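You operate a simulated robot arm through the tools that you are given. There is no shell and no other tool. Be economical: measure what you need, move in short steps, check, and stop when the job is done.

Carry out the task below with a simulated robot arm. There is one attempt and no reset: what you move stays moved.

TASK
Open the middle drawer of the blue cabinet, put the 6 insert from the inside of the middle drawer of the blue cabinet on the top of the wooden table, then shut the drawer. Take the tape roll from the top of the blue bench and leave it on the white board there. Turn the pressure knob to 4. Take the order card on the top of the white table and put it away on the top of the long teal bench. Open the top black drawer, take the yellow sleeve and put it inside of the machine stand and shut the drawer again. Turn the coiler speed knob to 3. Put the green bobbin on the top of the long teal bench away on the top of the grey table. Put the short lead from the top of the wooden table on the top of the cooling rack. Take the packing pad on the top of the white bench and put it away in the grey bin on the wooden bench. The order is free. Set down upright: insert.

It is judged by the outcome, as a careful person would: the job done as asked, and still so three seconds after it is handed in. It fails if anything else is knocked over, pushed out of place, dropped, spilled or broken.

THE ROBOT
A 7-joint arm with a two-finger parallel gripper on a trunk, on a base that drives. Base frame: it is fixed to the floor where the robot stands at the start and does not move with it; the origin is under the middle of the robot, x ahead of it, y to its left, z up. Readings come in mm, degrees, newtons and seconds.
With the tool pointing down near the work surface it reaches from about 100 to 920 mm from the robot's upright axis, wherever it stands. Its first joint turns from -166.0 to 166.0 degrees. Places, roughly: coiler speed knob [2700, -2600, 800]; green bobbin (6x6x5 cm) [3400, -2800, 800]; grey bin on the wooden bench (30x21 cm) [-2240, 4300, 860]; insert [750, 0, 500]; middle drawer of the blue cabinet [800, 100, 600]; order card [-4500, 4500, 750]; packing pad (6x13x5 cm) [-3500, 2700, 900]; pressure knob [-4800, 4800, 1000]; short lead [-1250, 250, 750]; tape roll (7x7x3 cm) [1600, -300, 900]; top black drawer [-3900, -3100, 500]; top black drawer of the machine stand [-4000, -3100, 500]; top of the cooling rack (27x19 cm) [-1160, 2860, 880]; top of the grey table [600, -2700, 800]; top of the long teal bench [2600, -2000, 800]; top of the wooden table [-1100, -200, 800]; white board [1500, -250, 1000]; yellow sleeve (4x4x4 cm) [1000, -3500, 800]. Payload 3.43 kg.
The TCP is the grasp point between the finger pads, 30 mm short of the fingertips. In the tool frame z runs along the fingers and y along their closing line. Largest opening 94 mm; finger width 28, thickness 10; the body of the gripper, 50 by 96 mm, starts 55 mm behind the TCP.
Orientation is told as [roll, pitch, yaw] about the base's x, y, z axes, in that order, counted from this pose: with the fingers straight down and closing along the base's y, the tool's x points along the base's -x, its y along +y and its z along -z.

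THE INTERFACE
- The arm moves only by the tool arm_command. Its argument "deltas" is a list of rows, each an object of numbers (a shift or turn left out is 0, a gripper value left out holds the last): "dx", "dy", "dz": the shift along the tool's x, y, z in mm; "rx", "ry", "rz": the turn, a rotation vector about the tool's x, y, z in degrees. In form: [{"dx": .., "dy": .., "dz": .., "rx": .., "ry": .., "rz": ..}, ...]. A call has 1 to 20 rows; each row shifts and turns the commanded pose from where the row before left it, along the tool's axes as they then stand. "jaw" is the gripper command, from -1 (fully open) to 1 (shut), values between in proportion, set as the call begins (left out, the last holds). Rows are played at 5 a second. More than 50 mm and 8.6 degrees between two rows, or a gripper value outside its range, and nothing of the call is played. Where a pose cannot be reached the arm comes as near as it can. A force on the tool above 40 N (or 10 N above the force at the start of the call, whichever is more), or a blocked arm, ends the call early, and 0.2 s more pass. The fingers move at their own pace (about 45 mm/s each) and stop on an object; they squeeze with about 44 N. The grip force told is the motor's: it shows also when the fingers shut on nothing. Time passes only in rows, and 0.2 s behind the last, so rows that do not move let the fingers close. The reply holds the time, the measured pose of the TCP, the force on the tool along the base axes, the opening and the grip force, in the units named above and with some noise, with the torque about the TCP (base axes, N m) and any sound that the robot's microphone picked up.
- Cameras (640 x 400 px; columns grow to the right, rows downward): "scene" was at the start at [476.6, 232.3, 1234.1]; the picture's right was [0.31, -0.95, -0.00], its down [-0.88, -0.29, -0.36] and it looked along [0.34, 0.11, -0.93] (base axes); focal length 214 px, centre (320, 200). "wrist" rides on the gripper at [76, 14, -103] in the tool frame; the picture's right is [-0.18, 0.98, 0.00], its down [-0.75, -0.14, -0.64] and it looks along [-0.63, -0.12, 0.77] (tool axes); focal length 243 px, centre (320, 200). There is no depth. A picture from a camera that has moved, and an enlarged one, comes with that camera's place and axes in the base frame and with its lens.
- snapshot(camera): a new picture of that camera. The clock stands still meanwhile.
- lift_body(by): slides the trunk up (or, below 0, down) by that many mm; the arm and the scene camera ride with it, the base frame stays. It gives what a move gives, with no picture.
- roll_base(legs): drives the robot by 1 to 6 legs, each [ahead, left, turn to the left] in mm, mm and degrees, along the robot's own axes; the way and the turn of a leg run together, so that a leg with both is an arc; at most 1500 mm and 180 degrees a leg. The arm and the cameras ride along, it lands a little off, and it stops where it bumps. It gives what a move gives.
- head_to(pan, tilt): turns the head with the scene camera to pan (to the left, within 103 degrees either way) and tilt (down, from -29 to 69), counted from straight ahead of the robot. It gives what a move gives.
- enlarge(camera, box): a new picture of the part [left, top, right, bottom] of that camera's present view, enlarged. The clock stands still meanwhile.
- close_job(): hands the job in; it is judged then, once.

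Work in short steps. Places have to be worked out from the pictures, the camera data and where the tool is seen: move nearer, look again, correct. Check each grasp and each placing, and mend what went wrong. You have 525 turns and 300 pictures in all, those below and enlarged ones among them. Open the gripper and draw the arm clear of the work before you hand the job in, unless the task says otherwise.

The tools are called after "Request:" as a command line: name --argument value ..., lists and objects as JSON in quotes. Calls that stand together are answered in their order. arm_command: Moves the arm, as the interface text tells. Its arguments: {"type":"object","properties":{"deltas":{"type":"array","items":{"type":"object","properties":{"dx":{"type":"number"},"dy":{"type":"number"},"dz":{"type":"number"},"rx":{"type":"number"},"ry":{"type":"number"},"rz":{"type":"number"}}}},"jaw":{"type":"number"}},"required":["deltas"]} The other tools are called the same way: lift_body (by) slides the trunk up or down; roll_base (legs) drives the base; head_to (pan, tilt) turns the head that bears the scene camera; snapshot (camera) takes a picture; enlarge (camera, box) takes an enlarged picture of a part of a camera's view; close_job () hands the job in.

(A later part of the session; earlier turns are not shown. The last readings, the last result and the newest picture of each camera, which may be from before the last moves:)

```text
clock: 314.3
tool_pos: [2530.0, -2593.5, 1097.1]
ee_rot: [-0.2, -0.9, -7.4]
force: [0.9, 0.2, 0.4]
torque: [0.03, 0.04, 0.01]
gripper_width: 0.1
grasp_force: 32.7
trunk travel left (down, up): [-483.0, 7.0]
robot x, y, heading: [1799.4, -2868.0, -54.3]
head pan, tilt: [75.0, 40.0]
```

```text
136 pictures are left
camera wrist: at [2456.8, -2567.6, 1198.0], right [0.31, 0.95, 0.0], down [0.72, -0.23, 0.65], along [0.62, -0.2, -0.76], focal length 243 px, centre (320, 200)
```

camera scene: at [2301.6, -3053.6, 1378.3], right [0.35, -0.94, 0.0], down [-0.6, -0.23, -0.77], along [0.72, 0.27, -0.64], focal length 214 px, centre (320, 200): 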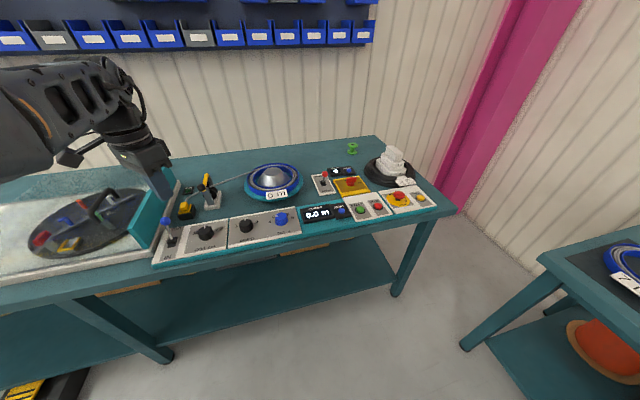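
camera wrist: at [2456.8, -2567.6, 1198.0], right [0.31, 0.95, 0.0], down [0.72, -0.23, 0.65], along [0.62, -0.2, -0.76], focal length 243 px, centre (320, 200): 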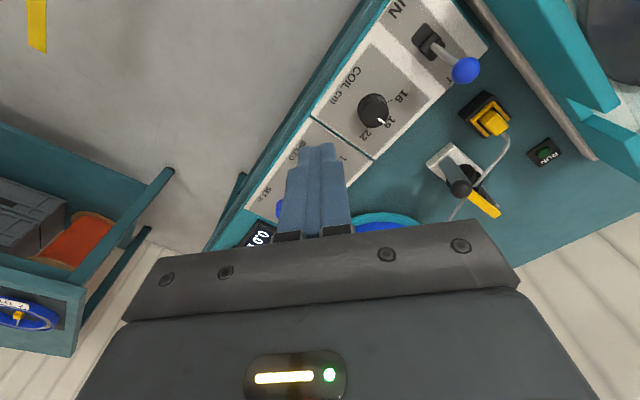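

Zoom on the panel to read the SPEED scale.

Request:
enlarge --camera "scene" --box '[150, 130, 450, 270]'

Request:
enlarge --camera "scene" --box '[190, 195, 310, 255]'

```text
2.13 times, centred on (300, 200) of scene
camera zoom: at [2301.6, -3053.6, 1378.3], right [0.35, -0.94, 0.0], down [-0.6, -0.23, -0.77], along [0.72, 0.27, -0.64], focal length 458 px, centre (363, 200)
```

zoom: 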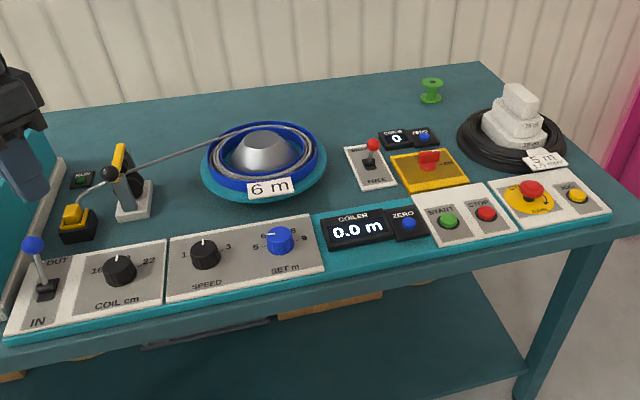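

```text
5.33 times, centred on (250, 225) of scene
camera zoom: at [2301.6, -3053.6, 1378.3], right [0.35, -0.94, 0.0], down [-0.6, -0.23, -0.77], along [0.72, 0.27, -0.64], focal length 1144 px, centre (693, 67)
```

zoom: 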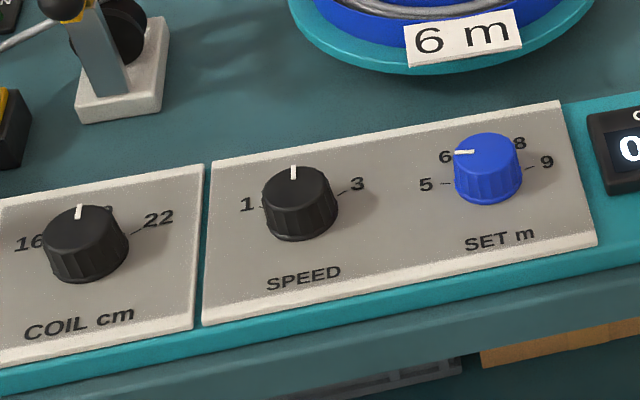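

SPEED knob points to 2 (up); needs turning clockwise to 3. It triangulates to ≈(2689,−2644,850). Drive a bit forward and left.

Request:
roll_base --legs '[[190, 0, 0], [0, 170, 0]]'

Request:
arm_command --deltas '[{"rz": 8, "dx": 20}, {"rz": 8, "dx": 20}, {"rz": 8, "dx": 20}, {"rz": 6}, {}]'

Request:
snapshot --camera "wrist"

```text
clock: 316.9
tool_pos: [2771.3, -2649.8, 1098.3]
ee_rot: [-0.3, -0.8, -7.2]
force: [-0.5, 0.3, -0.4]
torque: [-0.02, 0.0, -0.02]
gripper_width: 0.4
grasp_force: 32.9
trunk travel left (down, up): [-483.0, 7.0]
robot x, y, heading: [2043.6, -2926.0, -53.9]
head pan, tilt: [75.0, 40.0]
```

```text
clock: 318.1
tool_pos: [2736.7, -2614.4, 1093.5]
ee_rot: [0.1, -0.8, -37.2]
force: [0.3, 0.5, 0.5]
torque: [-0.01, 0.01, -0.02]
gripper_width: 0.1
grasp_force: 32.8
out of reach, approached as far as the arm can: row 1, 2, 3
trunk travel left (down, up): [-483.0, 7.0]
robot x, y, heading: [2040.9, -2921.8, -54.1]
head pan, tilt: [75.0, 40.0]
```

```text
133 pictures are left
camera wrist: at [2684.0, -2555.0, 1194.3], right [0.74, 0.67, 0.0], down [0.51, -0.56, 0.65], along [0.44, -0.48, -0.76], focal length 243 px, centre (320, 200)
```

wrist: 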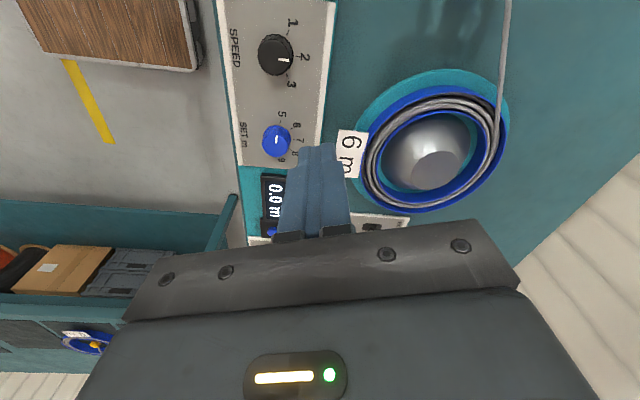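

Scale seen from above: 1, 2 (straight away), 3 at ±60°. Knob at ≈(2685,−2638). Move above it with open fingers and lower.

Request:
arm_command --deltas '[{"dx": 13, "dy": -26}, {"dx": 13, "dy": -26}, {"dz": 40}, {"dz": 40}, {"dz": 40}, {}]' --jaw -0.5

Request:
snapshot --camera "wrist"

```text
clock: 319.5
tool_pos: [2707.1, -2614.4, 971.6]
ee_rot: [0.1, -0.8, -37.2]
force: [0.4, -0.5, 0.4]
torque: [-0.02, 0.01, 0.01]
gripper_width: 70.6
grasp_force: 0.0
out of reach, approached as far as the arm can: row 1, 2, 4, 5
trunk travel left (down, up): [-483.0, 7.0]
robot x, y, heading: [2039.2, -2921.2, -53.9]
head pan, tilt: [75.0, 40.0]
```

```text
132 pictures are left
camera wrist: at [2654.3, -2556.6, 1074.1], right [0.74, 0.67, 0.0], down [0.51, -0.56, 0.65], along [0.44, -0.48, -0.76], focal length 243 px, centre (320, 200)
```

wrist: 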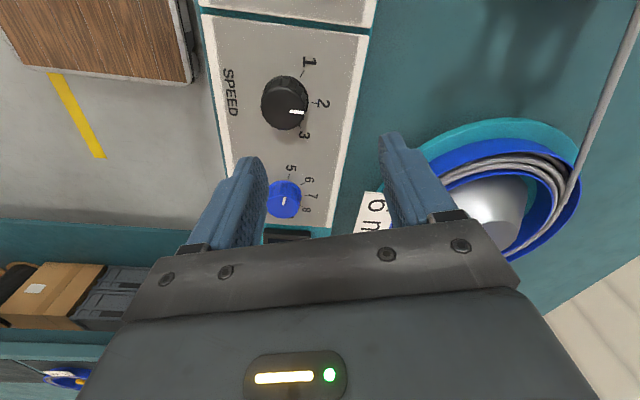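

Align over the knob and lower toward z≈880.

Request:
arm_command --deltas '[{"dx": 6, "dy": -31}, {"dz": 30}, {"dz": 30}, {"dz": 25}, {}]'

Request:
snapshot --camera "wrist"

```text
clock: 320.7
tool_pos: [2689.3, -2635.2, 888.0]
ee_rot: [0.1, -0.8, -37.2]
force: [-0.3, 0.1, 0.6]
torque: [-0.01, 0.0, 0.0]
gripper_width: 70.4
grasp_force: 0.0
out of reach, approached as far as the arm can: row 1, 2, 3, 4
trunk travel left (down, up): [-483.0, 7.0]
robot x, y, heading: [2043.9, -2924.4, -54.0]
head pan, tilt: [75.0, 40.0]
```

```text
131 pictures are left
camera wrist: at [2636.4, -2575.7, 989.2], right [0.74, 0.67, 0.01], down [0.51, -0.56, 0.65], along [0.44, -0.48, -0.76], focal length 243 px, centre (320, 200)
```

wrist: 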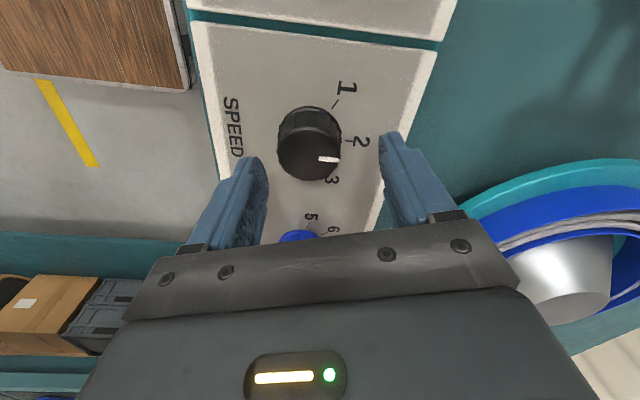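

Centred. Lower ~24 mm around the knob and close.

Request:
arm_command --deltas '[{"dx": 2.5, "dy": -4.5}, {"dz": 12}, {"dz": 12}, {}]'

Request:
arm_command --deltas '[{}, {}, {}, {}]' --jaw 1

Request:
snapshot --camera "wrist"

```text
clock: 321.7
tool_pos: [2680.8, -2638.1, 866.2]
ee_rot: [0.2, -0.9, -37.2]
force: [0.9, 0.1, 0.0]
torque: [-0.01, -0.01, -0.01]
gripper_width: 70.6
grasp_force: 0.0
out of reach, approached as far as the arm can: row 1, 3
trunk travel left (down, up): [-483.0, 7.0]
robot x, y, heading: [2040.4, -2923.1, -54.3]
head pan, tilt: [75.0, 40.0]
```

```text
clock: 322.7
tool_pos: [2680.9, -2637.5, 866.8]
ee_rot: [0.2, -0.9, -37.2]
force: [3.2, 5.3, -1.8]
torque: [0.22, -0.22, 0.02]
gripper_width: 40.9
grasp_force: 44.8
trunk travel left (down, up): [-483.0, 7.0]
robot x, y, heading: [2040.2, -2927.3, -54.4]
head pan, tilt: [75.0, 40.0]
```

```text
130 pictures are left
camera wrist: at [2628.9, -2578.8, 967.2], right [0.74, 0.67, 0.01], down [0.51, -0.56, 0.65], along [0.44, -0.48, -0.76], focal length 243 px, centre (320, 200)
```

wrist: 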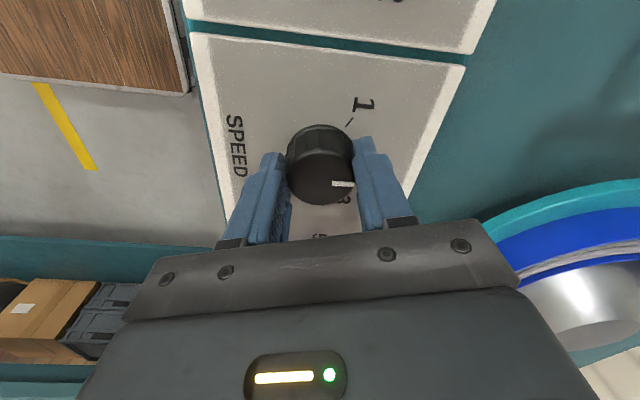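

Gripped. Turn clockwise by 60°.

Request:
arm_command --deltas '[{"rz": 7.5}, {"rz": 7.5}, {"rz": 7.5}, {"rz": 7.5}]'

Request:
arm_command --deltas '[{"rz": 7.5}, {"rz": 7.5}, {"rz": 7.5}, {"rz": 7.5}, {}]'

Request:
snapshot --camera "wrist"

```text
clock: 323.8
tool_pos: [2682.3, -2636.3, 865.5]
ee_rot: [1.1, -0.4, -67.0]
force: [7.8, 8.6, -13.4]
torque: [0.5, -0.4, 0.05]
gripper_width: 41.0
grasp_force: 45.2
trunk travel left (down, up): [-483.0, 7.0]
robot x, y, heading: [2040.3, -2922.7, -54.3]
head pan, tilt: [75.0, 40.0]
stopped in row 4: the force on the tool passed its limit at 41 N (the readings are from after the stop); the commanded pose is now the measured one
```

```text
clock: 325.0
tool_pos: [2683.1, -2637.1, 866.9]
ee_rot: [1.3, 0.1, -97.1]
force: [31.0, 12.1, -16.0]
torque: [0.0, -0.84, 0.72]
gripper_width: 40.7
grasp_force: 44.8
trunk travel left (down, up): [-483.0, 7.0]
robot x, y, heading: [2040.7, -2923.6, -54.1]
head pan, tilt: [75.0, 40.0]
```

```text
129 pictures are left
camera wrist: at [2705.8, -2562.9, 969.7], right [0.95, -0.31, 0.02], down [-0.25, -0.73, 0.64], along [-0.18, -0.61, -0.77], focal length 243 px, centre (320, 200)
```

wrist: 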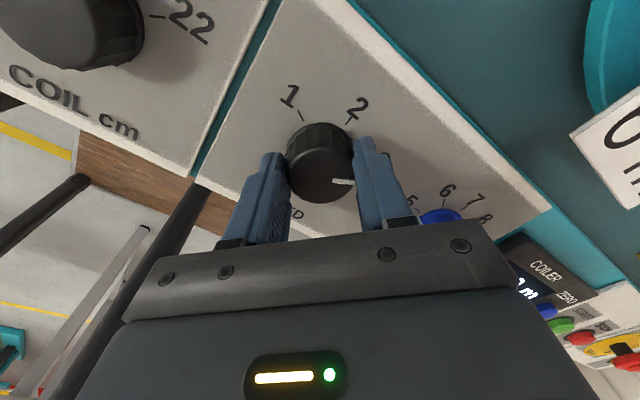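

Release and lift to read the dial.

Request:
arm_command --deltas '[{}, {}, {"dz": -30}, {"dz": -40}, {"dz": -40}, {}]' --jaw -0.5

Request:
enlarge --camera "wrist" --box '[220, 20, 440, 160]'

Request:
enlarge --camera "scene" --box '[120, 150, 280, 250]'

```text
clock: 326.4
tool_pos: [2681.0, -2637.4, 981.3]
ee_rot: [1.0, 0.1, -97.1]
force: [-0.2, 0.9, 0.7]
torque: [0.0, -0.01, -0.01]
gripper_width: 70.6
grasp_force: 0.0
trunk travel left (down, up): [-483.0, 7.0]
robot x, y, heading: [2041.5, -2919.6, -54.1]
head pan, tilt: [75.0, 40.0]
```

```text
2.86 times, centred on (330, 90) of wrist
camera zoom: at [2703.9, -2563.6, 1083.0], right [0.95, -0.3, 0.02], down [-0.25, -0.73, 0.64], along [-0.18, -0.61, -0.77], focal length 693 px, centre (291, 514)
```

zoom: 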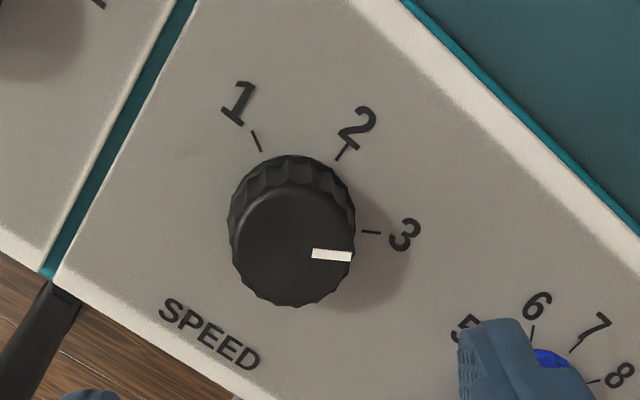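

```text
4.00 times, centred on (200, 200) of scene
camera zoom: at [2544.6, -3109.7, 1378.3], right [0.36, -0.93, 0.0], down [-0.6, -0.23, -0.77], along [0.72, 0.27, -0.64], focal length 858 px, centre (800, 200)
```

zoom: 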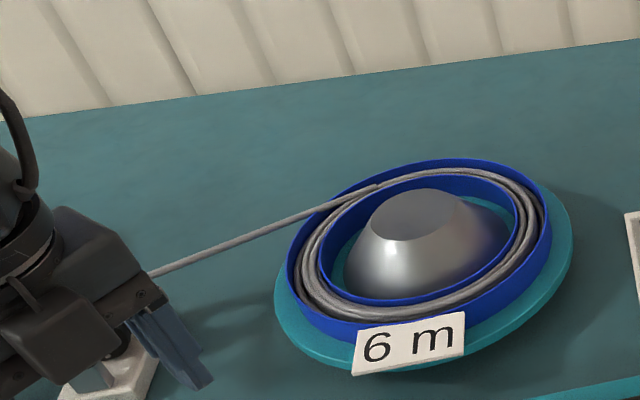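

The SPEED pointer now sits at 3. Next the green bobbin at ≈(3400,−2829). Raise, unwind the tool yaw, and then reposition.

Request:
arm_command --deltas '[{"dz": -40}, {"dz": -40}, {"dz": -40}, {"rz": -8.3}, {"rz": -8.3}, {"rz": -8.3}, {"rz": -8.3}, {"rz": -8.3}, {"rz": -8.3}, {"rz": -8.3}, {"rz": -8.3}, {"rz": -8.3}, {"rz": -8.3}, {"rz": -8.3}, {"rz": -8.3}, {"rz": -8.3}, {"rz": -8.3}, {"rz": -8}]' --jaw -1

Request:
roll_base --legs '[[490, 0, 0]]'

Request:
snapshot --camera "wrist"

Request:
snapshot --camera "scene"

```text
clock: 330.2
tool_pos: [2676.4, -2637.5, 1097.0]
ee_rot: [-0.5, -0.9, 27.2]
force: [-0.2, -0.4, 0.1]
torque: [-0.01, -0.02, 0.0]
gripper_width: 94.1
grasp_force: 0.0
trunk travel left (down, up): [-483.0, 7.0]
robot x, y, heading: [2040.8, -2926.2, -54.3]
head pan, tilt: [75.0, 40.0]
```

```text
clock: 333.0
tool_pos: [2958.2, -3031.5, 1096.4]
ee_rot: [-0.5, -0.9, 26.6]
force: [-0.5, 0.0, 0.2]
torque: [0.0, 0.0, 0.02]
gripper_width: 94.0
grasp_force: 0.0
trunk travel left (down, up): [-483.0, 7.0]
robot x, y, heading: [2322.7, -3312.0, -54.7]
head pan, tilt: [75.0, 40.0]
```

```text
126 pictures are left
camera wrist: at [2882.6, -3052.7, 1197.7], right [-0.28, 0.96, -0.01], down [0.72, 0.21, 0.66], along [0.63, 0.18, -0.75], focal length 243 px, centre (320, 200)
```

wrist: 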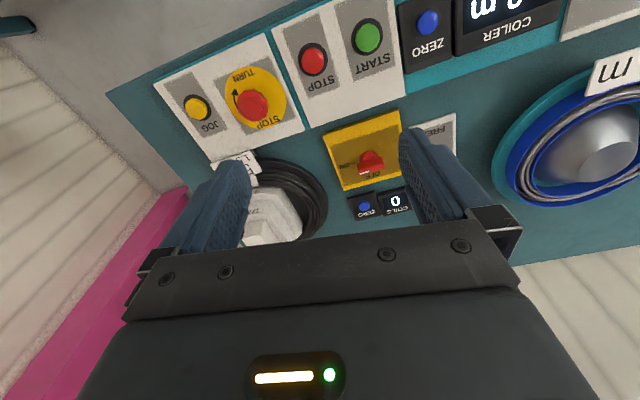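

```text
125 pictures are left
camera scene: at [2821.4, -3503.0, 1378.3], right [0.35, -0.94, 0.0], down [-0.6, -0.22, -0.77], along [0.72, 0.27, -0.64], focal length 214 px, centre (320, 200)
```

scene: 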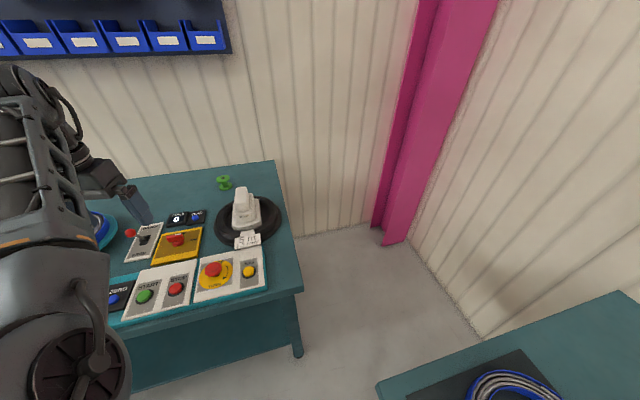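

Bobbin confirmed at (3392,−2834). Slide left toward the bench.

Request:
roll_base --legs '[[0, 0, 0.5], [0, 275, 0]]'

Request:
snapshot --camera "wrist"

```text
clock: 335.3
tool_pos: [3179.7, -2860.4, 1095.6]
ee_rot: [-0.5, -1.0, 27.2]
force: [-0.8, 0.0, 0.5]
torque: [0.06, -0.01, 0.01]
gripper_width: 93.8
grasp_force: 0.1
trunk travel left (down, up): [-483.0, 7.0]
robot x, y, heading: [2546.7, -3148.9, -54.1]
head pan, tilt: [75.0, 40.0]
```

```text
124 pictures are left
camera wrist: at [3105.9, -2882.7, 1197.7], right [-0.29, 0.96, -0.01], down [0.72, 0.22, 0.66], along [0.63, 0.18, -0.75], focal length 243 px, centre (320, 200)
```

wrist: 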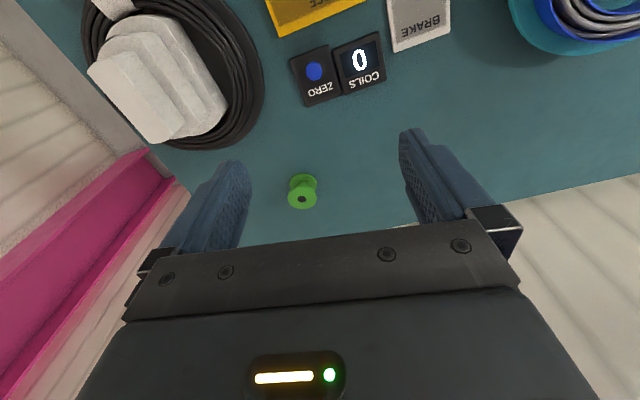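

Bobbin in view at (3399,−2836). Tilt the tool outward 48° and extend while high.

Request:
arm_command --deltas '[{"ry": -8}, {"ry": -8}, {"ry": -8}, {"ry": -8}, {"ry": -8}, {"ry": -8}, {"dx": -22, "dz": 25}, {"dx": -22, "dz": 25}, {"dx": -22, "dz": 25}, {"dx": -22, "dz": 25}, {}]'

Request:
snapshot --camera "wrist"

```text
clock: 337.7
tool_pos: [3299.5, -2799.4, 1097.8]
ee_rot: [-0.6, -48.9, 27.9]
force: [0.3, -0.6, -0.1]
torque: [0.0, -0.02, 0.0]
gripper_width: 94.1
grasp_force: 0.1
trunk travel left (down, up): [-483.0, 7.0]
robot x, y, heading: [2547.1, -3146.9, -54.0]
head pan, tilt: [75.0, 40.0]
```

```text
123 pictures are left
camera wrist: at [3180.9, -2843.4, 1106.5], right [-0.34, 0.93, 0.13], down [0.07, -0.11, 0.99], along [0.94, 0.35, -0.03], focal length 243 px, centre (320, 200)
```

wrist: 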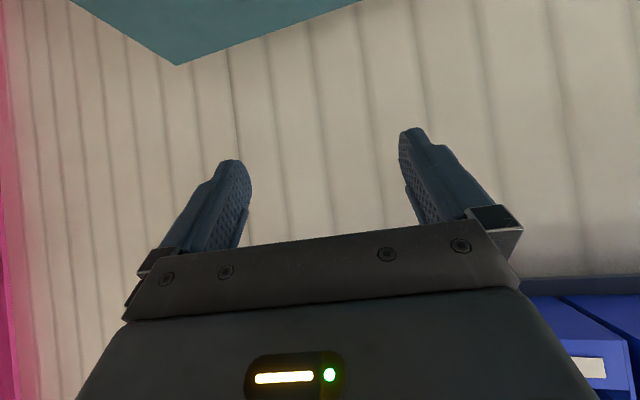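

Unflagged. Shift right 79 mm and outward 58 mm to get above the bobbin.

Request:
arm_command --deltas '[{"dy": -40, "dx": -15, "dz": 17}, {"dy": -39, "dx": -15, "dz": 17}, {"dx": -8, "dz": 9}, {"dx": 29.8, "dz": 26.7}, {"dx": 29.8, "dz": 26.7}, {}]'

Request:
snapshot --camera "wrist"

```text
clock: 339.1
tool_pos: [3382.4, -2846.1, 1015.1]
ee_rot: [-0.8, -48.5, 28.1]
force: [0.1, -0.7, -1.0]
torque: [0.0, 0.01, 0.0]
gripper_width: 93.9
grasp_force: 0.0
trunk travel left (down, up): [-483.0, 7.0]
robot x, y, heading: [2549.5, -3147.7, -54.0]
head pan, tilt: [75.0, 40.0]
```

```text
122 pictures are left
camera wrist: at [3265.1, -2891.4, 1025.8], right [-0.34, 0.93, 0.13], down [0.08, -0.11, 0.99], along [0.94, 0.35, -0.03], focal length 243 px, centre (320, 200)
```

wrist: 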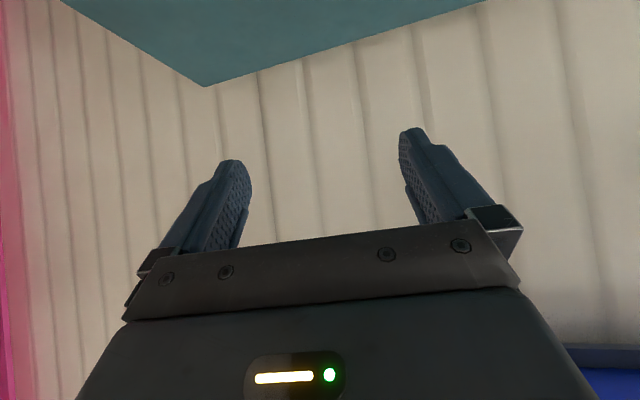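

Still within reach. Descend 100 mm more.

Request:
arm_command --deltas '[{"dx": 29.8, "dz": 26.7}, {"dx": 29.8, "dz": 26.7}, {"dx": 15, "dz": 13.4}, {}]'

Request:
snapshot --camera "wrist"

```text
clock: 340.1
tool_pos: [3385.0, -2851.9, 936.4]
ee_rot: [-0.8, -49.0, 27.9]
force: [-0.7, -0.4, 1.0]
torque: [-0.03, 0.01, 0.01]
gripper_width: 94.0
grasp_force: 0.0
out of reach, approached as far as the arm can: row 2, 3
trunk travel left (down, up): [-483.0, 7.0]
robot x, y, heading: [2544.1, -3147.3, -54.0]
head pan, tilt: [75.0, 40.0]
```

```text
121 pictures are left
camera wrist: at [3267.0, -2897.3, 945.7], right [-0.34, 0.93, 0.13], down [0.07, -0.11, 0.99], along [0.94, 0.35, -0.03], focal length 243 px, centre (320, 200)
```

wrist: 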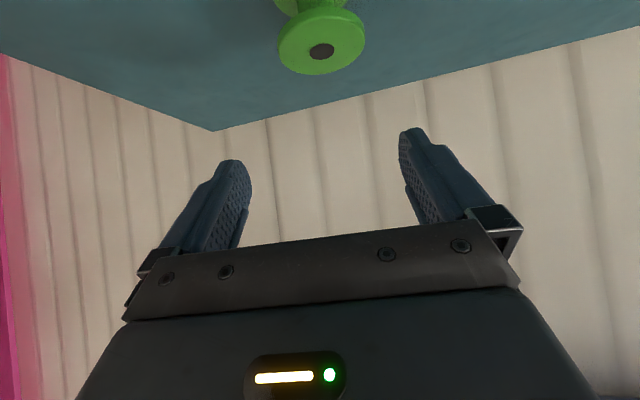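

Nearly there but at the reach limit; nudge the base 15 mm closer.

Request:
roll_base --legs '[[0, 18, 0]]'

Request:
arm_command --deltas '[{"dx": 22, "dz": 20, "dy": 6}, {"dx": 22, "dz": 20, "dy": 6}, {}]'

Request:
snapshot --camera "wrist"

```text
clock: 340.9
tool_pos: [3399.9, -2841.7, 936.8]
ee_rot: [-0.8, -49.1, 27.8]
force: [0.1, 0.3, -0.1]
torque: [0.02, 0.0, -0.02]
gripper_width: 94.1
grasp_force: 0.0
trunk travel left (down, up): [-483.0, 7.0]
robot x, y, heading: [2560.7, -3139.8, -54.0]
head pan, tilt: [75.0, 40.0]
```

```text
clock: 341.7
tool_pos: [3381.8, -2854.8, 888.3]
ee_rot: [-0.7, -48.9, 27.8]
force: [-0.3, 0.3, 0.5]
torque: [-0.01, 0.02, 0.01]
gripper_width: 93.9
grasp_force: 0.0
out of reach, approached as far as the arm can: row 1, 2
trunk travel left (down, up): [-483.0, 7.0]
robot x, y, heading: [2562.2, -3135.7, -53.9]
head pan, tilt: [75.0, 40.0]
```

```text
120 pictures are left
camera wrist: at [3264.2, -2899.9, 897.2], right [-0.34, 0.93, 0.13], down [0.07, -0.11, 0.99], along [0.94, 0.35, -0.03], focal length 243 px, centre (320, 200)
```

wrist: 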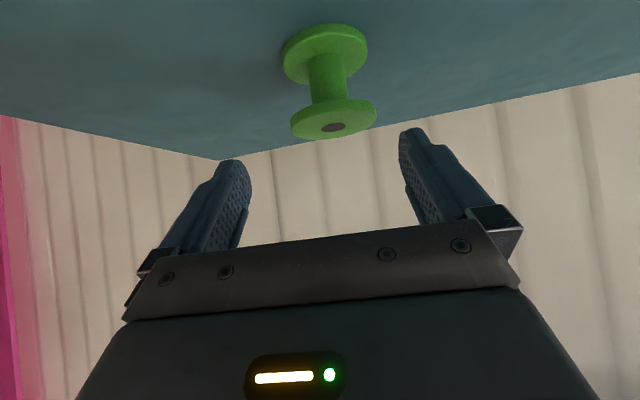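

Bobbin: (3416,−2826), z 792–838. Slide the base a further 28 mm left, then descend.

Request:
roll_base --legs '[[0, 28, 0]]'

Request:
arm_command --deltas '[{"dx": 18, "dz": 16, "dy": 4}, {"dx": 18, "dz": 16, "dy": 4}, {}]'

Request:
snapshot --camera "wrist"

```text
clock: 342.7
tool_pos: [3404.1, -2838.7, 888.0]
ee_rot: [-0.7, -49.0, 27.8]
force: [-0.6, 0.0, -0.7]
torque: [-0.02, -0.01, 0.02]
gripper_width: 94.0
grasp_force: 0.0
trunk travel left (down, up): [-483.0, 7.0]
robot x, y, heading: [2581.7, -3119.5, -54.3]
head pan, tilt: [75.0, 40.0]
stopped in leg 1: the robot was blocked; the commanded pose is now the measured one
```

```text
clock: 343.5
tool_pos: [3390.7, -2858.1, 851.6]
ee_rot: [-0.6, -49.1, 27.9]
force: [-0.6, 0.8, 0.3]
torque: [0.01, 0.01, -0.03]
gripper_width: 94.0
grasp_force: 0.1
out of reach, approached as far as the arm can: row 1, 2
trunk travel left (down, up): [-483.0, 7.0]
robot x, y, heading: [2581.8, -3120.5, -54.0]
head pan, tilt: [75.0, 40.0]
```

```text
119 pictures are left
camera wrist: at [3271.5, -2903.3, 861.9], right [-0.34, 0.93, 0.13], down [0.07, -0.11, 0.99], along [0.94, 0.35, -0.03], focal length 243 px, centre (320, 200)
```

wrist: 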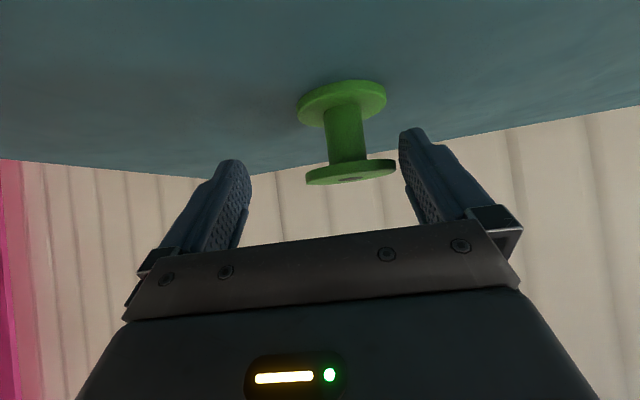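

Base is at its stop. Increase the tilt by 8° to gain reach.

Request:
arm_command --deltas '[{"ry": -4}, {"ry": -4}, {}]'

Request:
snapshot --camera "wrist"

```text
clock: 344.3
tool_pos: [3389.8, -2860.0, 854.3]
ee_rot: [-0.9, -57.0, 28.0]
force: [-0.4, 0.9, -0.6]
torque: [0.03, -0.01, -0.02]
gripper_width: 93.7
grasp_force: 0.0
trunk travel left (down, up): [-483.0, 7.0]
robot x, y, heading: [2583.7, -3126.6, -54.2]
head pan, tilt: [75.0, 40.0]
```

```text
118 pictures are left
camera wrist: at [3272.2, -2904.1, 844.8], right [-0.36, 0.92, 0.15], down [-0.05, -0.18, 0.98], along [0.93, 0.35, 0.11], focal length 243 px, centre (320, 200)
```

wrist: 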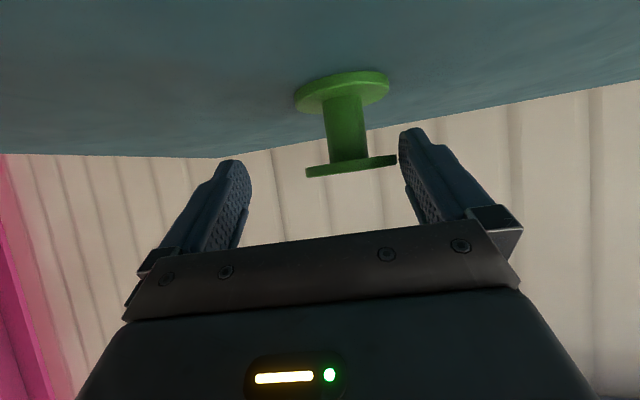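

Now unflagged; move outward 27, left 18, and down 12 mm.

Request:
arm_command --deltas '[{"dx": -2, "dy": 9, "dz": 14}, {"dx": -2, "dy": 9, "dz": 14}, {}]'

Request:
snapshot --camera "wrist"

```text
clock: 345.1
tool_pos: [3392.2, -2853.4, 851.3]
ee_rot: [-0.7, -57.0, 28.1]
force: [0.0, 0.7, 0.4]
torque: [0.02, -0.03, 0.02]
gripper_width: 94.2
grasp_force: 0.0
out of reach, approached as far as the arm can: row 1, 2
trunk travel left (down, up): [-483.0, 7.0]
robot x, y, heading: [2584.2, -3125.3, -53.9]
head pan, tilt: [75.0, 40.0]
```

```text
117 pictures are left
camera wrist: at [3274.7, -2899.6, 842.8], right [-0.36, 0.92, 0.15], down [-0.05, -0.18, 0.98], along [0.93, 0.35, 0.11], focal length 243 px, centre (320, 200)
```

wrist: 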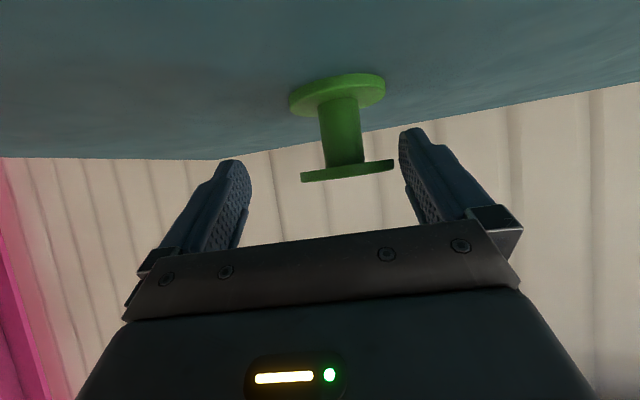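

Reach shrinks at low height; so I raise the arm ~80 mm, extend over the bobbin, and then lower the trunk instead.

Request:
arm_command --deltas '[{"dx": -33, "dz": -22}, {"dx": -33, "dz": -22}, {"dx": -8, "dy": 9, "dz": 12}, {"dx": -8, "dy": 9, "dz": 12}, {}]'

Request:
snapshot --camera "wrist"

```text
clock: 346.3
tool_pos: [3409.8, -2821.7, 928.9]
ee_rot: [-0.8, -57.0, 28.0]
force: [0.6, 0.3, 0.1]
torque: [-0.03, 0.01, 0.0]
gripper_width: 94.1
grasp_force: 0.1
trunk travel left (down, up): [-483.0, 7.0]
robot x, y, heading: [2583.9, -3122.8, -53.9]
head pan, tilt: [75.0, 40.0]
```

```text
116 pictures are left
camera wrist: at [3290.6, -2867.4, 920.5], right [-0.36, 0.92, 0.15], down [-0.05, -0.18, 0.98], along [0.93, 0.35, 0.11], focal length 243 px, centre (320, 200)
```

wrist: 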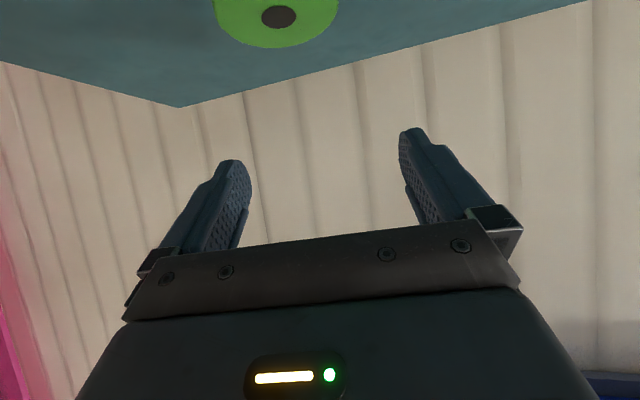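

Above the bobbin (3414,−2828). Fine-adjust, then lower the trunk 95 mm.

Request:
arm_command --deltas '[{"dx": 6.5, "dy": -7, "dz": -10}, {}]'

Request:
lift_body --by -60

Request:
snapshot --camera "wrist"

```text
clock: 346.9
tool_pos: [3402.0, -2834.0, 929.8]
ee_rot: [-1.0, -57.0, 28.0]
force: [-0.2, -1.0, -0.7]
torque: [-0.03, 0.01, -0.01]
gripper_width: 94.1
grasp_force: 0.1
trunk travel left (down, up): [-483.0, 7.0]
robot x, y, heading: [2582.9, -3122.5, -54.2]
head pan, tilt: [75.0, 40.0]
```

```text
clock: 347.9
tool_pos: [3402.9, -2834.4, 869.9]
ee_rot: [-0.8, -57.0, 28.1]
force: [-0.7, 0.1, 0.1]
torque: [-0.01, 0.0, 0.0]
gripper_width: 93.6
grasp_force: 0.0
trunk travel left (down, up): [-423.0, 67.0]
robot x, y, heading: [2582.2, -3122.1, -54.1]
head pan, tilt: [75.0, 40.0]
```

```text
115 pictures are left
camera wrist: at [3283.5, -2879.4, 860.9], right [-0.36, 0.92, 0.15], down [-0.05, -0.18, 0.98], along [0.93, 0.35, 0.11], focal length 243 px, centre (320, 200)
```

wrist: 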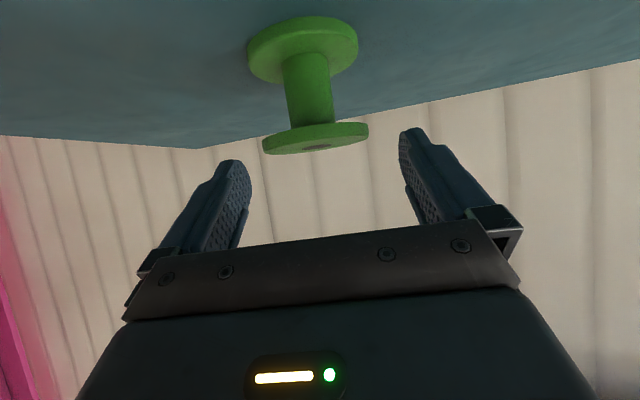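

Perfectly centred. Lower 37 mm more and close.

Request:
lift_body --by -37

Request:
snapshot --camera "wrist"

```text
clock: 348.7
tool_pos: [3401.4, -2834.9, 833.5]
ee_rot: [-0.7, -56.9, 28.0]
force: [0.0, -0.6, 0.2]
torque: [-0.01, 0.0, 0.01]
gripper_width: 94.0
grasp_force: 0.0
trunk travel left (down, up): [-386.0, 104.0]
robot x, y, heading: [2581.6, -3123.8, -54.2]
head pan, tilt: [75.0, 40.0]
```

```text
114 pictures are left
camera wrist: at [3283.5, -2879.4, 823.9], right [-0.36, 0.92, 0.15], down [-0.05, -0.18, 0.98], along [0.93, 0.35, 0.11], focal length 243 px, centre (320, 200)
```

wrist: 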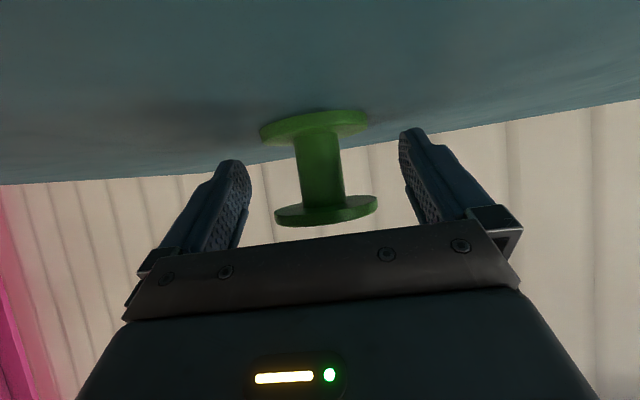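

Request:
arm_command --deltas '[{}, {}, {}, {}]' --jaw 1

Request:
lift_body --by 100

Request:
snapshot --camera "wrist"

```text
clock: 349.7
tool_pos: [3402.3, -2833.2, 832.0]
ee_rot: [-1.0, -57.0, 28.0]
force: [-0.6, -0.2, 0.9]
torque: [-0.03, 0.01, 0.0]
gripper_width: 58.6
grasp_force: 44.5
trunk travel left (down, up): [-386.0, 104.0]
robot x, y, heading: [2582.6, -3126.1, -54.0]
head pan, tilt: [75.0, 40.0]
```

```text
clock: 351.0
tool_pos: [3401.9, -2833.5, 931.0]
ee_rot: [-0.8, -57.0, 28.1]
force: [0.4, 0.3, -0.8]
torque: [0.02, 0.03, -0.01]
gripper_width: 58.8
grasp_force: 43.7
trunk travel left (down, up): [-486.0, 4.0]
robot x, y, heading: [2582.0, -3124.4, -54.2]
head pan, tilt: [75.0, 40.0]
```

```text
113 pictures are left
camera wrist: at [3283.5, -2879.4, 923.7], right [-0.36, 0.92, 0.15], down [-0.05, -0.18, 0.98], along [0.93, 0.35, 0.11], focal length 243 px, centre (320, 200)
```

wrist: 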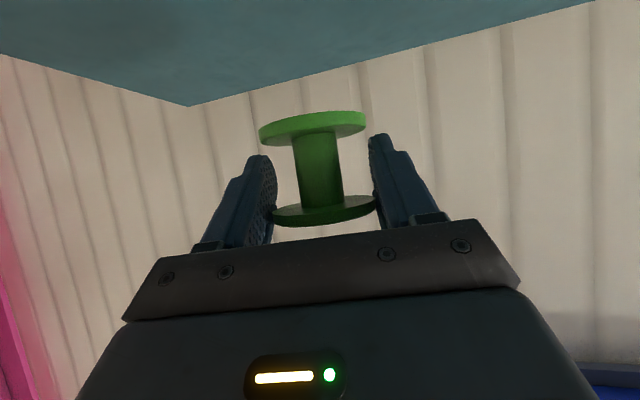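

Bobbin secured. Raise and retract the arm, then back away from the bench.

Request:
arm_command --deltas '[{"dx": -33, "dz": -22}, {"dx": -33, "dz": -22}, {"dx": -33, "dz": -22}, {"dx": 22, "dz": -33}, {"dx": 22, "dz": -33}, {"dx": 22, "dz": -33}, {}]'

Request:
roll_base --legs '[[0, -450, 0], [-1150, 0, 0]]'

Request:
head_to --pan -70 --tilt 30

Request:
snapshot --camera "scene"

```text
clock: 352.6
tool_pos: [3292.2, -2887.8, 1049.3]
ee_rot: [-0.9, -57.0, 28.0]
force: [-0.1, 0.8, -0.9]
torque: [0.0, 0.01, 0.0]
gripper_width: 58.8
grasp_force: 43.5
trunk travel left (down, up): [-486.0, 4.0]
robot x, y, heading: [2583.9, -3119.5, -54.0]
head pan, tilt: [75.0, 40.0]
```

```text
clock: 360.8
tool_pos: [2256.9, -2237.2, 1050.1]
ee_rot: [-1.0, -57.0, 27.8]
force: [1.0, 0.1, -1.1]
torque: [0.01, -0.01, -0.02]
gripper_width: 58.7
grasp_force: 43.8
trunk travel left (down, up): [-486.0, 4.0]
robot x, y, heading: [1547.1, -2465.9, -54.2]
head pan, tilt: [75.0, 40.0]
```

```text
clock: 363.1
tool_pos: [2258.8, -2237.6, 1050.0]
ee_rot: [-1.0, -57.0, 27.7]
force: [0.2, -0.2, 0.5]
torque: [0.0, 0.02, -0.03]
gripper_width: 58.7
grasp_force: 44.0
trunk travel left (down, up): [-486.0, 4.0]
robot x, y, heading: [1547.9, -2465.5, -54.8]
head pan, tilt: [-70.0, 30.0]
```

```text
112 pictures are left
camera scene: at [1917.0, -2759.9, 1396.6], right [-0.83, 0.56, 0.0], down [0.28, 0.41, -0.87], along [-0.49, -0.72, -0.5], focal length 214 px, centre (320, 200)
```

scene: 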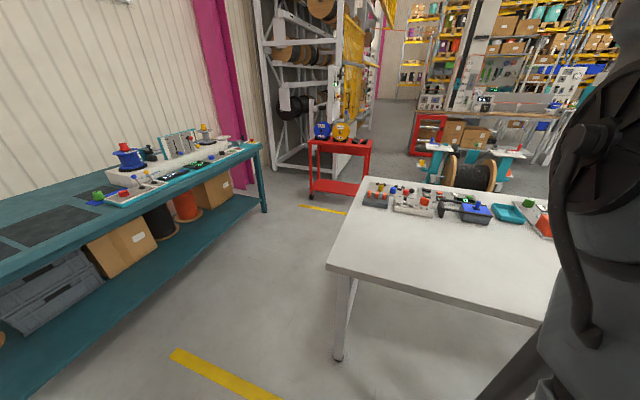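

The right-hand table is the grey one, clear near its edge. Shift left 60 mm, then turn right 163° so the arm points over it.

Request:
roll_base --legs '[[0, 60, 0], [0, 0, -82], [0, 0, -81]]'

Request:
head_to --pan 60 --tilt 35

Request:
snapshot --camera "scene"

```text
clock: 371.1
tool_pos: [970.3, -2843.1, 1050.4]
ee_rot: [-0.8, -57.0, -136.7]
force: [-0.2, 0.8, -0.4]
torque: [0.04, 0.0, 0.02]
gripper_width: 58.6
grasp_force: 43.9
trunk travel left (down, up): [-486.0, 4.0]
robot x, y, heading: [1593.1, -2433.7, 141.3]
head pan, tilt: [-70.0, 30.0]
```

```text
clock: 373.2
tool_pos: [970.6, -2843.5, 1049.1]
ee_rot: [-1.0, -57.1, -136.7]
force: [1.1, 0.0, 0.2]
torque: [-0.04, -0.05, 0.01]
gripper_width: 58.6
grasp_force: 44.3
trunk travel left (down, up): [-486.0, 4.0]
robot x, y, heading: [1593.5, -2430.5, 141.3]
head pan, tilt: [60.0, 35.0]
```

```text
111 pictures are left
camera scene: at [1050.2, -2367.7, 1388.8], right [-0.36, 0.93, 0.0], down [0.54, 0.21, -0.82], along [-0.76, -0.3, -0.57], focal length 214 px, centre (320, 200)
```

scene: 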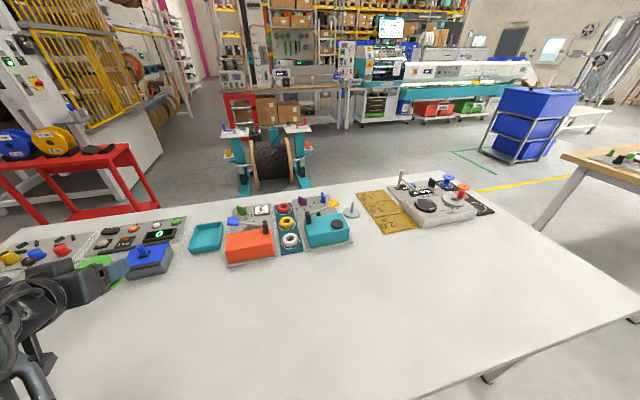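

Over the table; retract 120 mm toward the near clear area, then lower the trunk.

Request:
arm_command --deltas '[{"dx": 22, "dz": -33}, {"dx": 22, "dz": -33}, {"dx": 22, "dz": -33}, {}]'

Request:
lift_body --by -175

Request:
snapshot --camera "scene"

Request:
snapshot --camera "wrist"

```text
clock: 374.2
tool_pos: [1059.7, -2766.4, 1047.5]
ee_rot: [-0.9, -57.0, -136.8]
force: [0.0, 0.3, -0.2]
torque: [-0.03, 0.01, -0.01]
gripper_width: 58.7
grasp_force: 44.1
trunk travel left (down, up): [-486.0, 4.0]
robot x, y, heading: [1596.9, -2431.1, 141.2]
head pan, tilt: [60.0, 35.0]
```

```text
clock: 376.1
tool_pos: [1059.2, -2765.8, 873.3]
ee_rot: [-0.9, -57.0, -136.8]
force: [0.5, 1.0, -0.8]
torque: [-0.01, -0.03, -0.02]
gripper_width: 58.9
grasp_force: 44.6
trunk travel left (down, up): [-311.0, 179.0]
robot x, y, heading: [1595.9, -2434.8, 141.3]
head pan, tilt: [60.0, 35.0]
```

```text
110 pictures are left
camera scene: at [1050.2, -2367.7, 1213.8], right [-0.36, 0.93, 0.0], down [0.53, 0.21, -0.82], along [-0.76, -0.3, -0.57], focal length 214 px, centre (320, 200)
```

scene: 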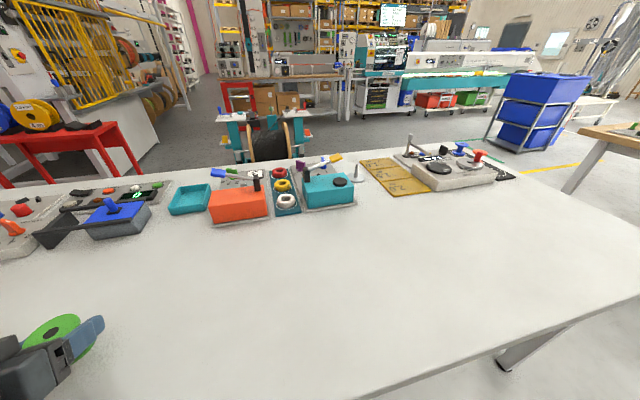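

```text
109 pictures are left
camera wrist: at [1164.7, -2690.1, 864.9], right [0.59, -0.79, 0.15], down [0.01, 0.19, 0.98], along [-0.81, -0.58, 0.11], focal length 243 px, centre (320, 200)
```

wrist: 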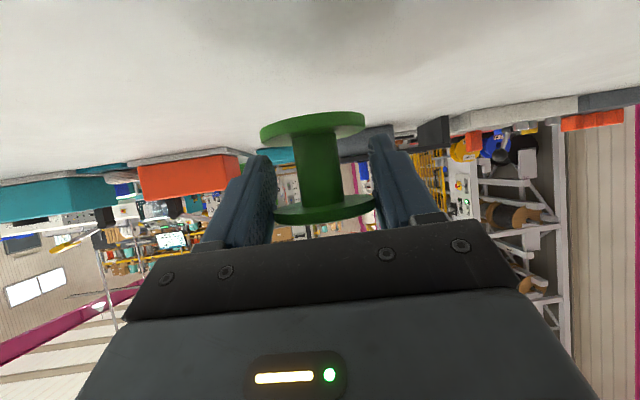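

Lower a further 25 mm, then in small steps till contact.

Request:
lift_body --by -25

Request:
lift_body --by -8

```text
clock: 376.8
tool_pos: [1060.0, -2767.1, 848.5]
ee_rot: [-0.9, -57.1, -136.8]
force: [0.0, 0.7, 0.2]
torque: [0.04, 0.02, -0.02]
gripper_width: 58.9
grasp_force: 43.9
trunk travel left (down, up): [-286.0, 204.0]
robot x, y, heading: [1594.4, -2430.3, 141.1]
head pan, tilt: [60.0, 35.0]
```

```text
clock: 377.4
tool_pos: [1060.2, -2766.6, 840.5]
ee_rot: [-0.9, -57.0, -136.8]
force: [0.7, -0.7, -1.3]
torque: [0.02, 0.0, 0.02]
gripper_width: 58.7
grasp_force: 44.2
trunk travel left (down, up): [-278.0, 212.0]
robot x, y, heading: [1595.0, -2431.2, 141.4]
head pan, tilt: [60.0, 35.0]
```

Request:
lift_body --by -7

Request:
lift_body --by -7

Request:
snapshot --camera "wrist"

```text
clock: 378.0
tool_pos: [1060.1, -2765.9, 833.5]
ee_rot: [-0.9, -57.0, -136.8]
force: [0.9, 0.1, -0.7]
torque: [0.03, 0.03, -0.02]
gripper_width: 58.6
grasp_force: 43.8
trunk travel left (down, up): [-271.0, 219.0]
robot x, y, heading: [1590.9, -2433.8, 141.2]
head pan, tilt: [60.0, 35.0]
```

```text
clock: 378.5
tool_pos: [1058.5, -2767.4, 832.3]
ee_rot: [-0.7, -57.7, -136.8]
force: [1.7, -0.4, 35.4]
torque: [0.03, -0.07, 0.0]
gripper_width: 58.7
grasp_force: 43.8
trunk travel left (down, up): [-264.0, 226.0]
robot x, y, heading: [1594.9, -2432.1, 141.2]
head pan, tilt: [60.0, 35.0]
```

```text
108 pictures are left
camera wrist: at [1164.1, -2690.7, 821.9], right [0.59, -0.79, 0.15], down [0.01, 0.19, 0.98], along [-0.81, -0.58, 0.12], focal length 243 px, centre (320, 200)
```

wrist: 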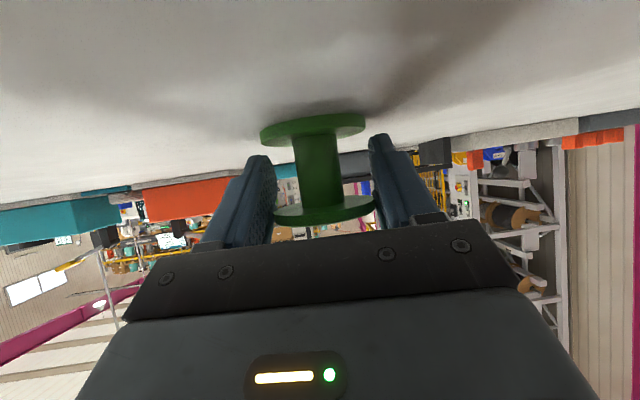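

Contact. Ease up 4 mm, release, then raise the trunk.

Request:
lift_body --by 5

Request:
arm_command --deltas '[{}, {}, {}]' --jaw -1

Request:
lift_body --by 225

Request:
snapshot --camera "scene"

```text
clock: 379.1
tool_pos: [1059.6, -2766.4, 831.3]
ee_rot: [-1.0, -57.1, -136.8]
force: [-2.9, -3.8, 24.4]
torque: [-0.55, 0.5, 0.01]
gripper_width: 58.8
grasp_force: 44.2
trunk travel left (down, up): [-269.0, 221.0]
robot x, y, heading: [1594.2, -2432.2, 141.1]
head pan, tilt: [60.0, 35.0]
```

```text
clock: 379.9
tool_pos: [1060.1, -2765.1, 830.3]
ee_rot: [-0.9, -56.9, -136.8]
force: [-0.4, -0.2, -1.3]
torque: [-0.02, 0.02, -0.02]
gripper_width: 93.9
grasp_force: 0.0
trunk travel left (down, up): [-269.0, 221.0]
robot x, y, heading: [1593.8, -2432.6, 141.3]
head pan, tilt: [60.0, 35.0]
```

```text
clock: 382.2
tool_pos: [1060.0, -2766.2, 1052.7]
ee_rot: [-0.9, -57.0, -136.8]
force: [-0.2, -0.6, 0.6]
torque: [-0.04, 0.01, 0.0]
gripper_width: 93.8
grasp_force: 0.1
out of reach, approached as far as the arm can: row 1
trunk travel left (down, up): [-490.0, 0.0]
robot x, y, heading: [1593.3, -2431.9, 141.2]
head pan, tilt: [60.0, 35.0]
```

```text
107 pictures are left
camera scene: at [1050.2, -2367.7, 1392.8], right [-0.36, 0.93, 0.0], down [0.53, 0.21, -0.82], along [-0.76, -0.3, -0.57], focal length 214 px, centre (320, 200)
```

scene: 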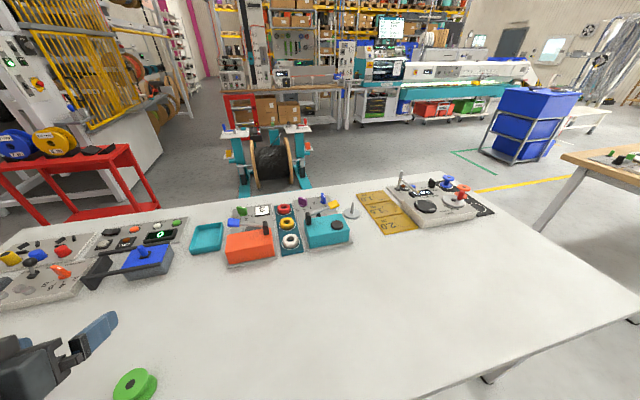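

Bobbin placed upright on the grey table. Now look for the yellow sleeve to the left.

Request:
head_to --pan 103 --tilt 30

Request:
snapshot --camera "scene"

```text
clock: 383.3
tool_pos: [1059.6, -2766.4, 1052.5]
ee_rot: [-0.9, -56.9, -136.8]
force: [1.1, 0.0, 0.3]
torque: [0.03, 0.01, -0.03]
gripper_width: 94.1
grasp_force: 0.0
trunk travel left (down, up): [-490.0, 0.0]
robot x, y, heading: [1594.1, -2431.6, 141.2]
head pan, tilt: [103.0, 30.0]
```

```text
106 pictures are left
camera scene: at [1092.9, -2417.3, 1400.6], right [-0.9, 0.44, 0.0], down [0.22, 0.45, -0.87], along [-0.38, -0.78, -0.5], focal length 214 px, centre (320, 200)
```

scene: 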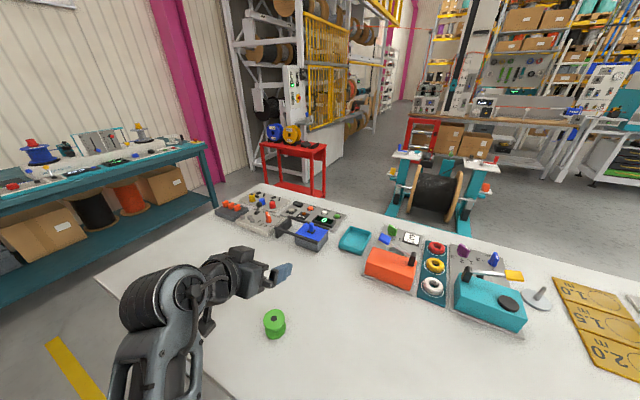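

Request:
enlarge --camera "scene" --box '[200, 180, 360, 280]'

Request:
enlarge --camera "scene" --box '[330, 210, 560, 340]'

```text
4.00 times, centred on (280, 230) of scene
camera zoom: at [1092.9, -2417.3, 1400.6], right [-0.9, 0.44, 0.0], down [0.22, 0.45, -0.87], along [-0.38, -0.78, -0.5], focal length 858 px, centre (480, 80)
```

zoom: 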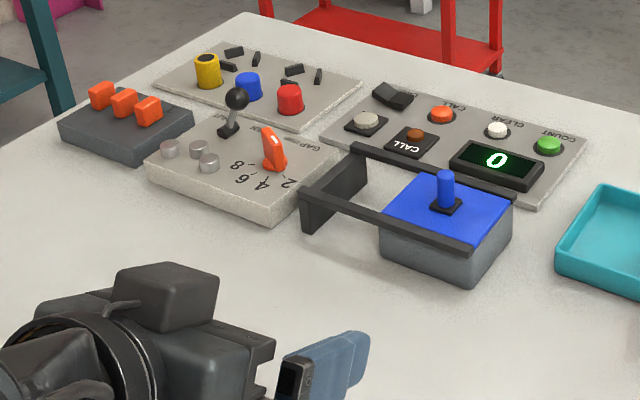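

```text
2.78 times, centred on (445, 275) of scene
camera zoom: at [1092.9, -2417.3, 1400.6], right [-0.9, 0.44, 0.0], down [0.22, 0.45, -0.87], along [-0.38, -0.78, -0.5], focal length 597 px, centre (-28, -9)
```

zoom: 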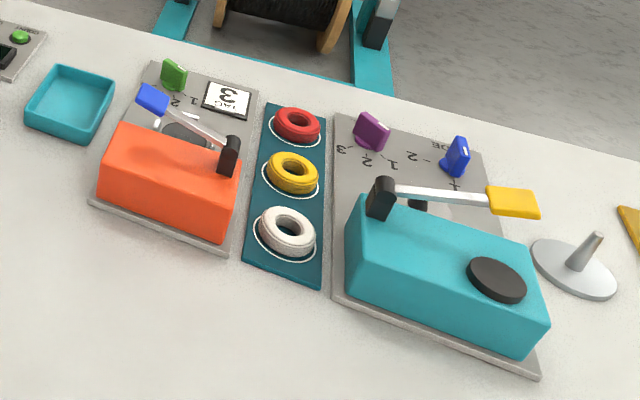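

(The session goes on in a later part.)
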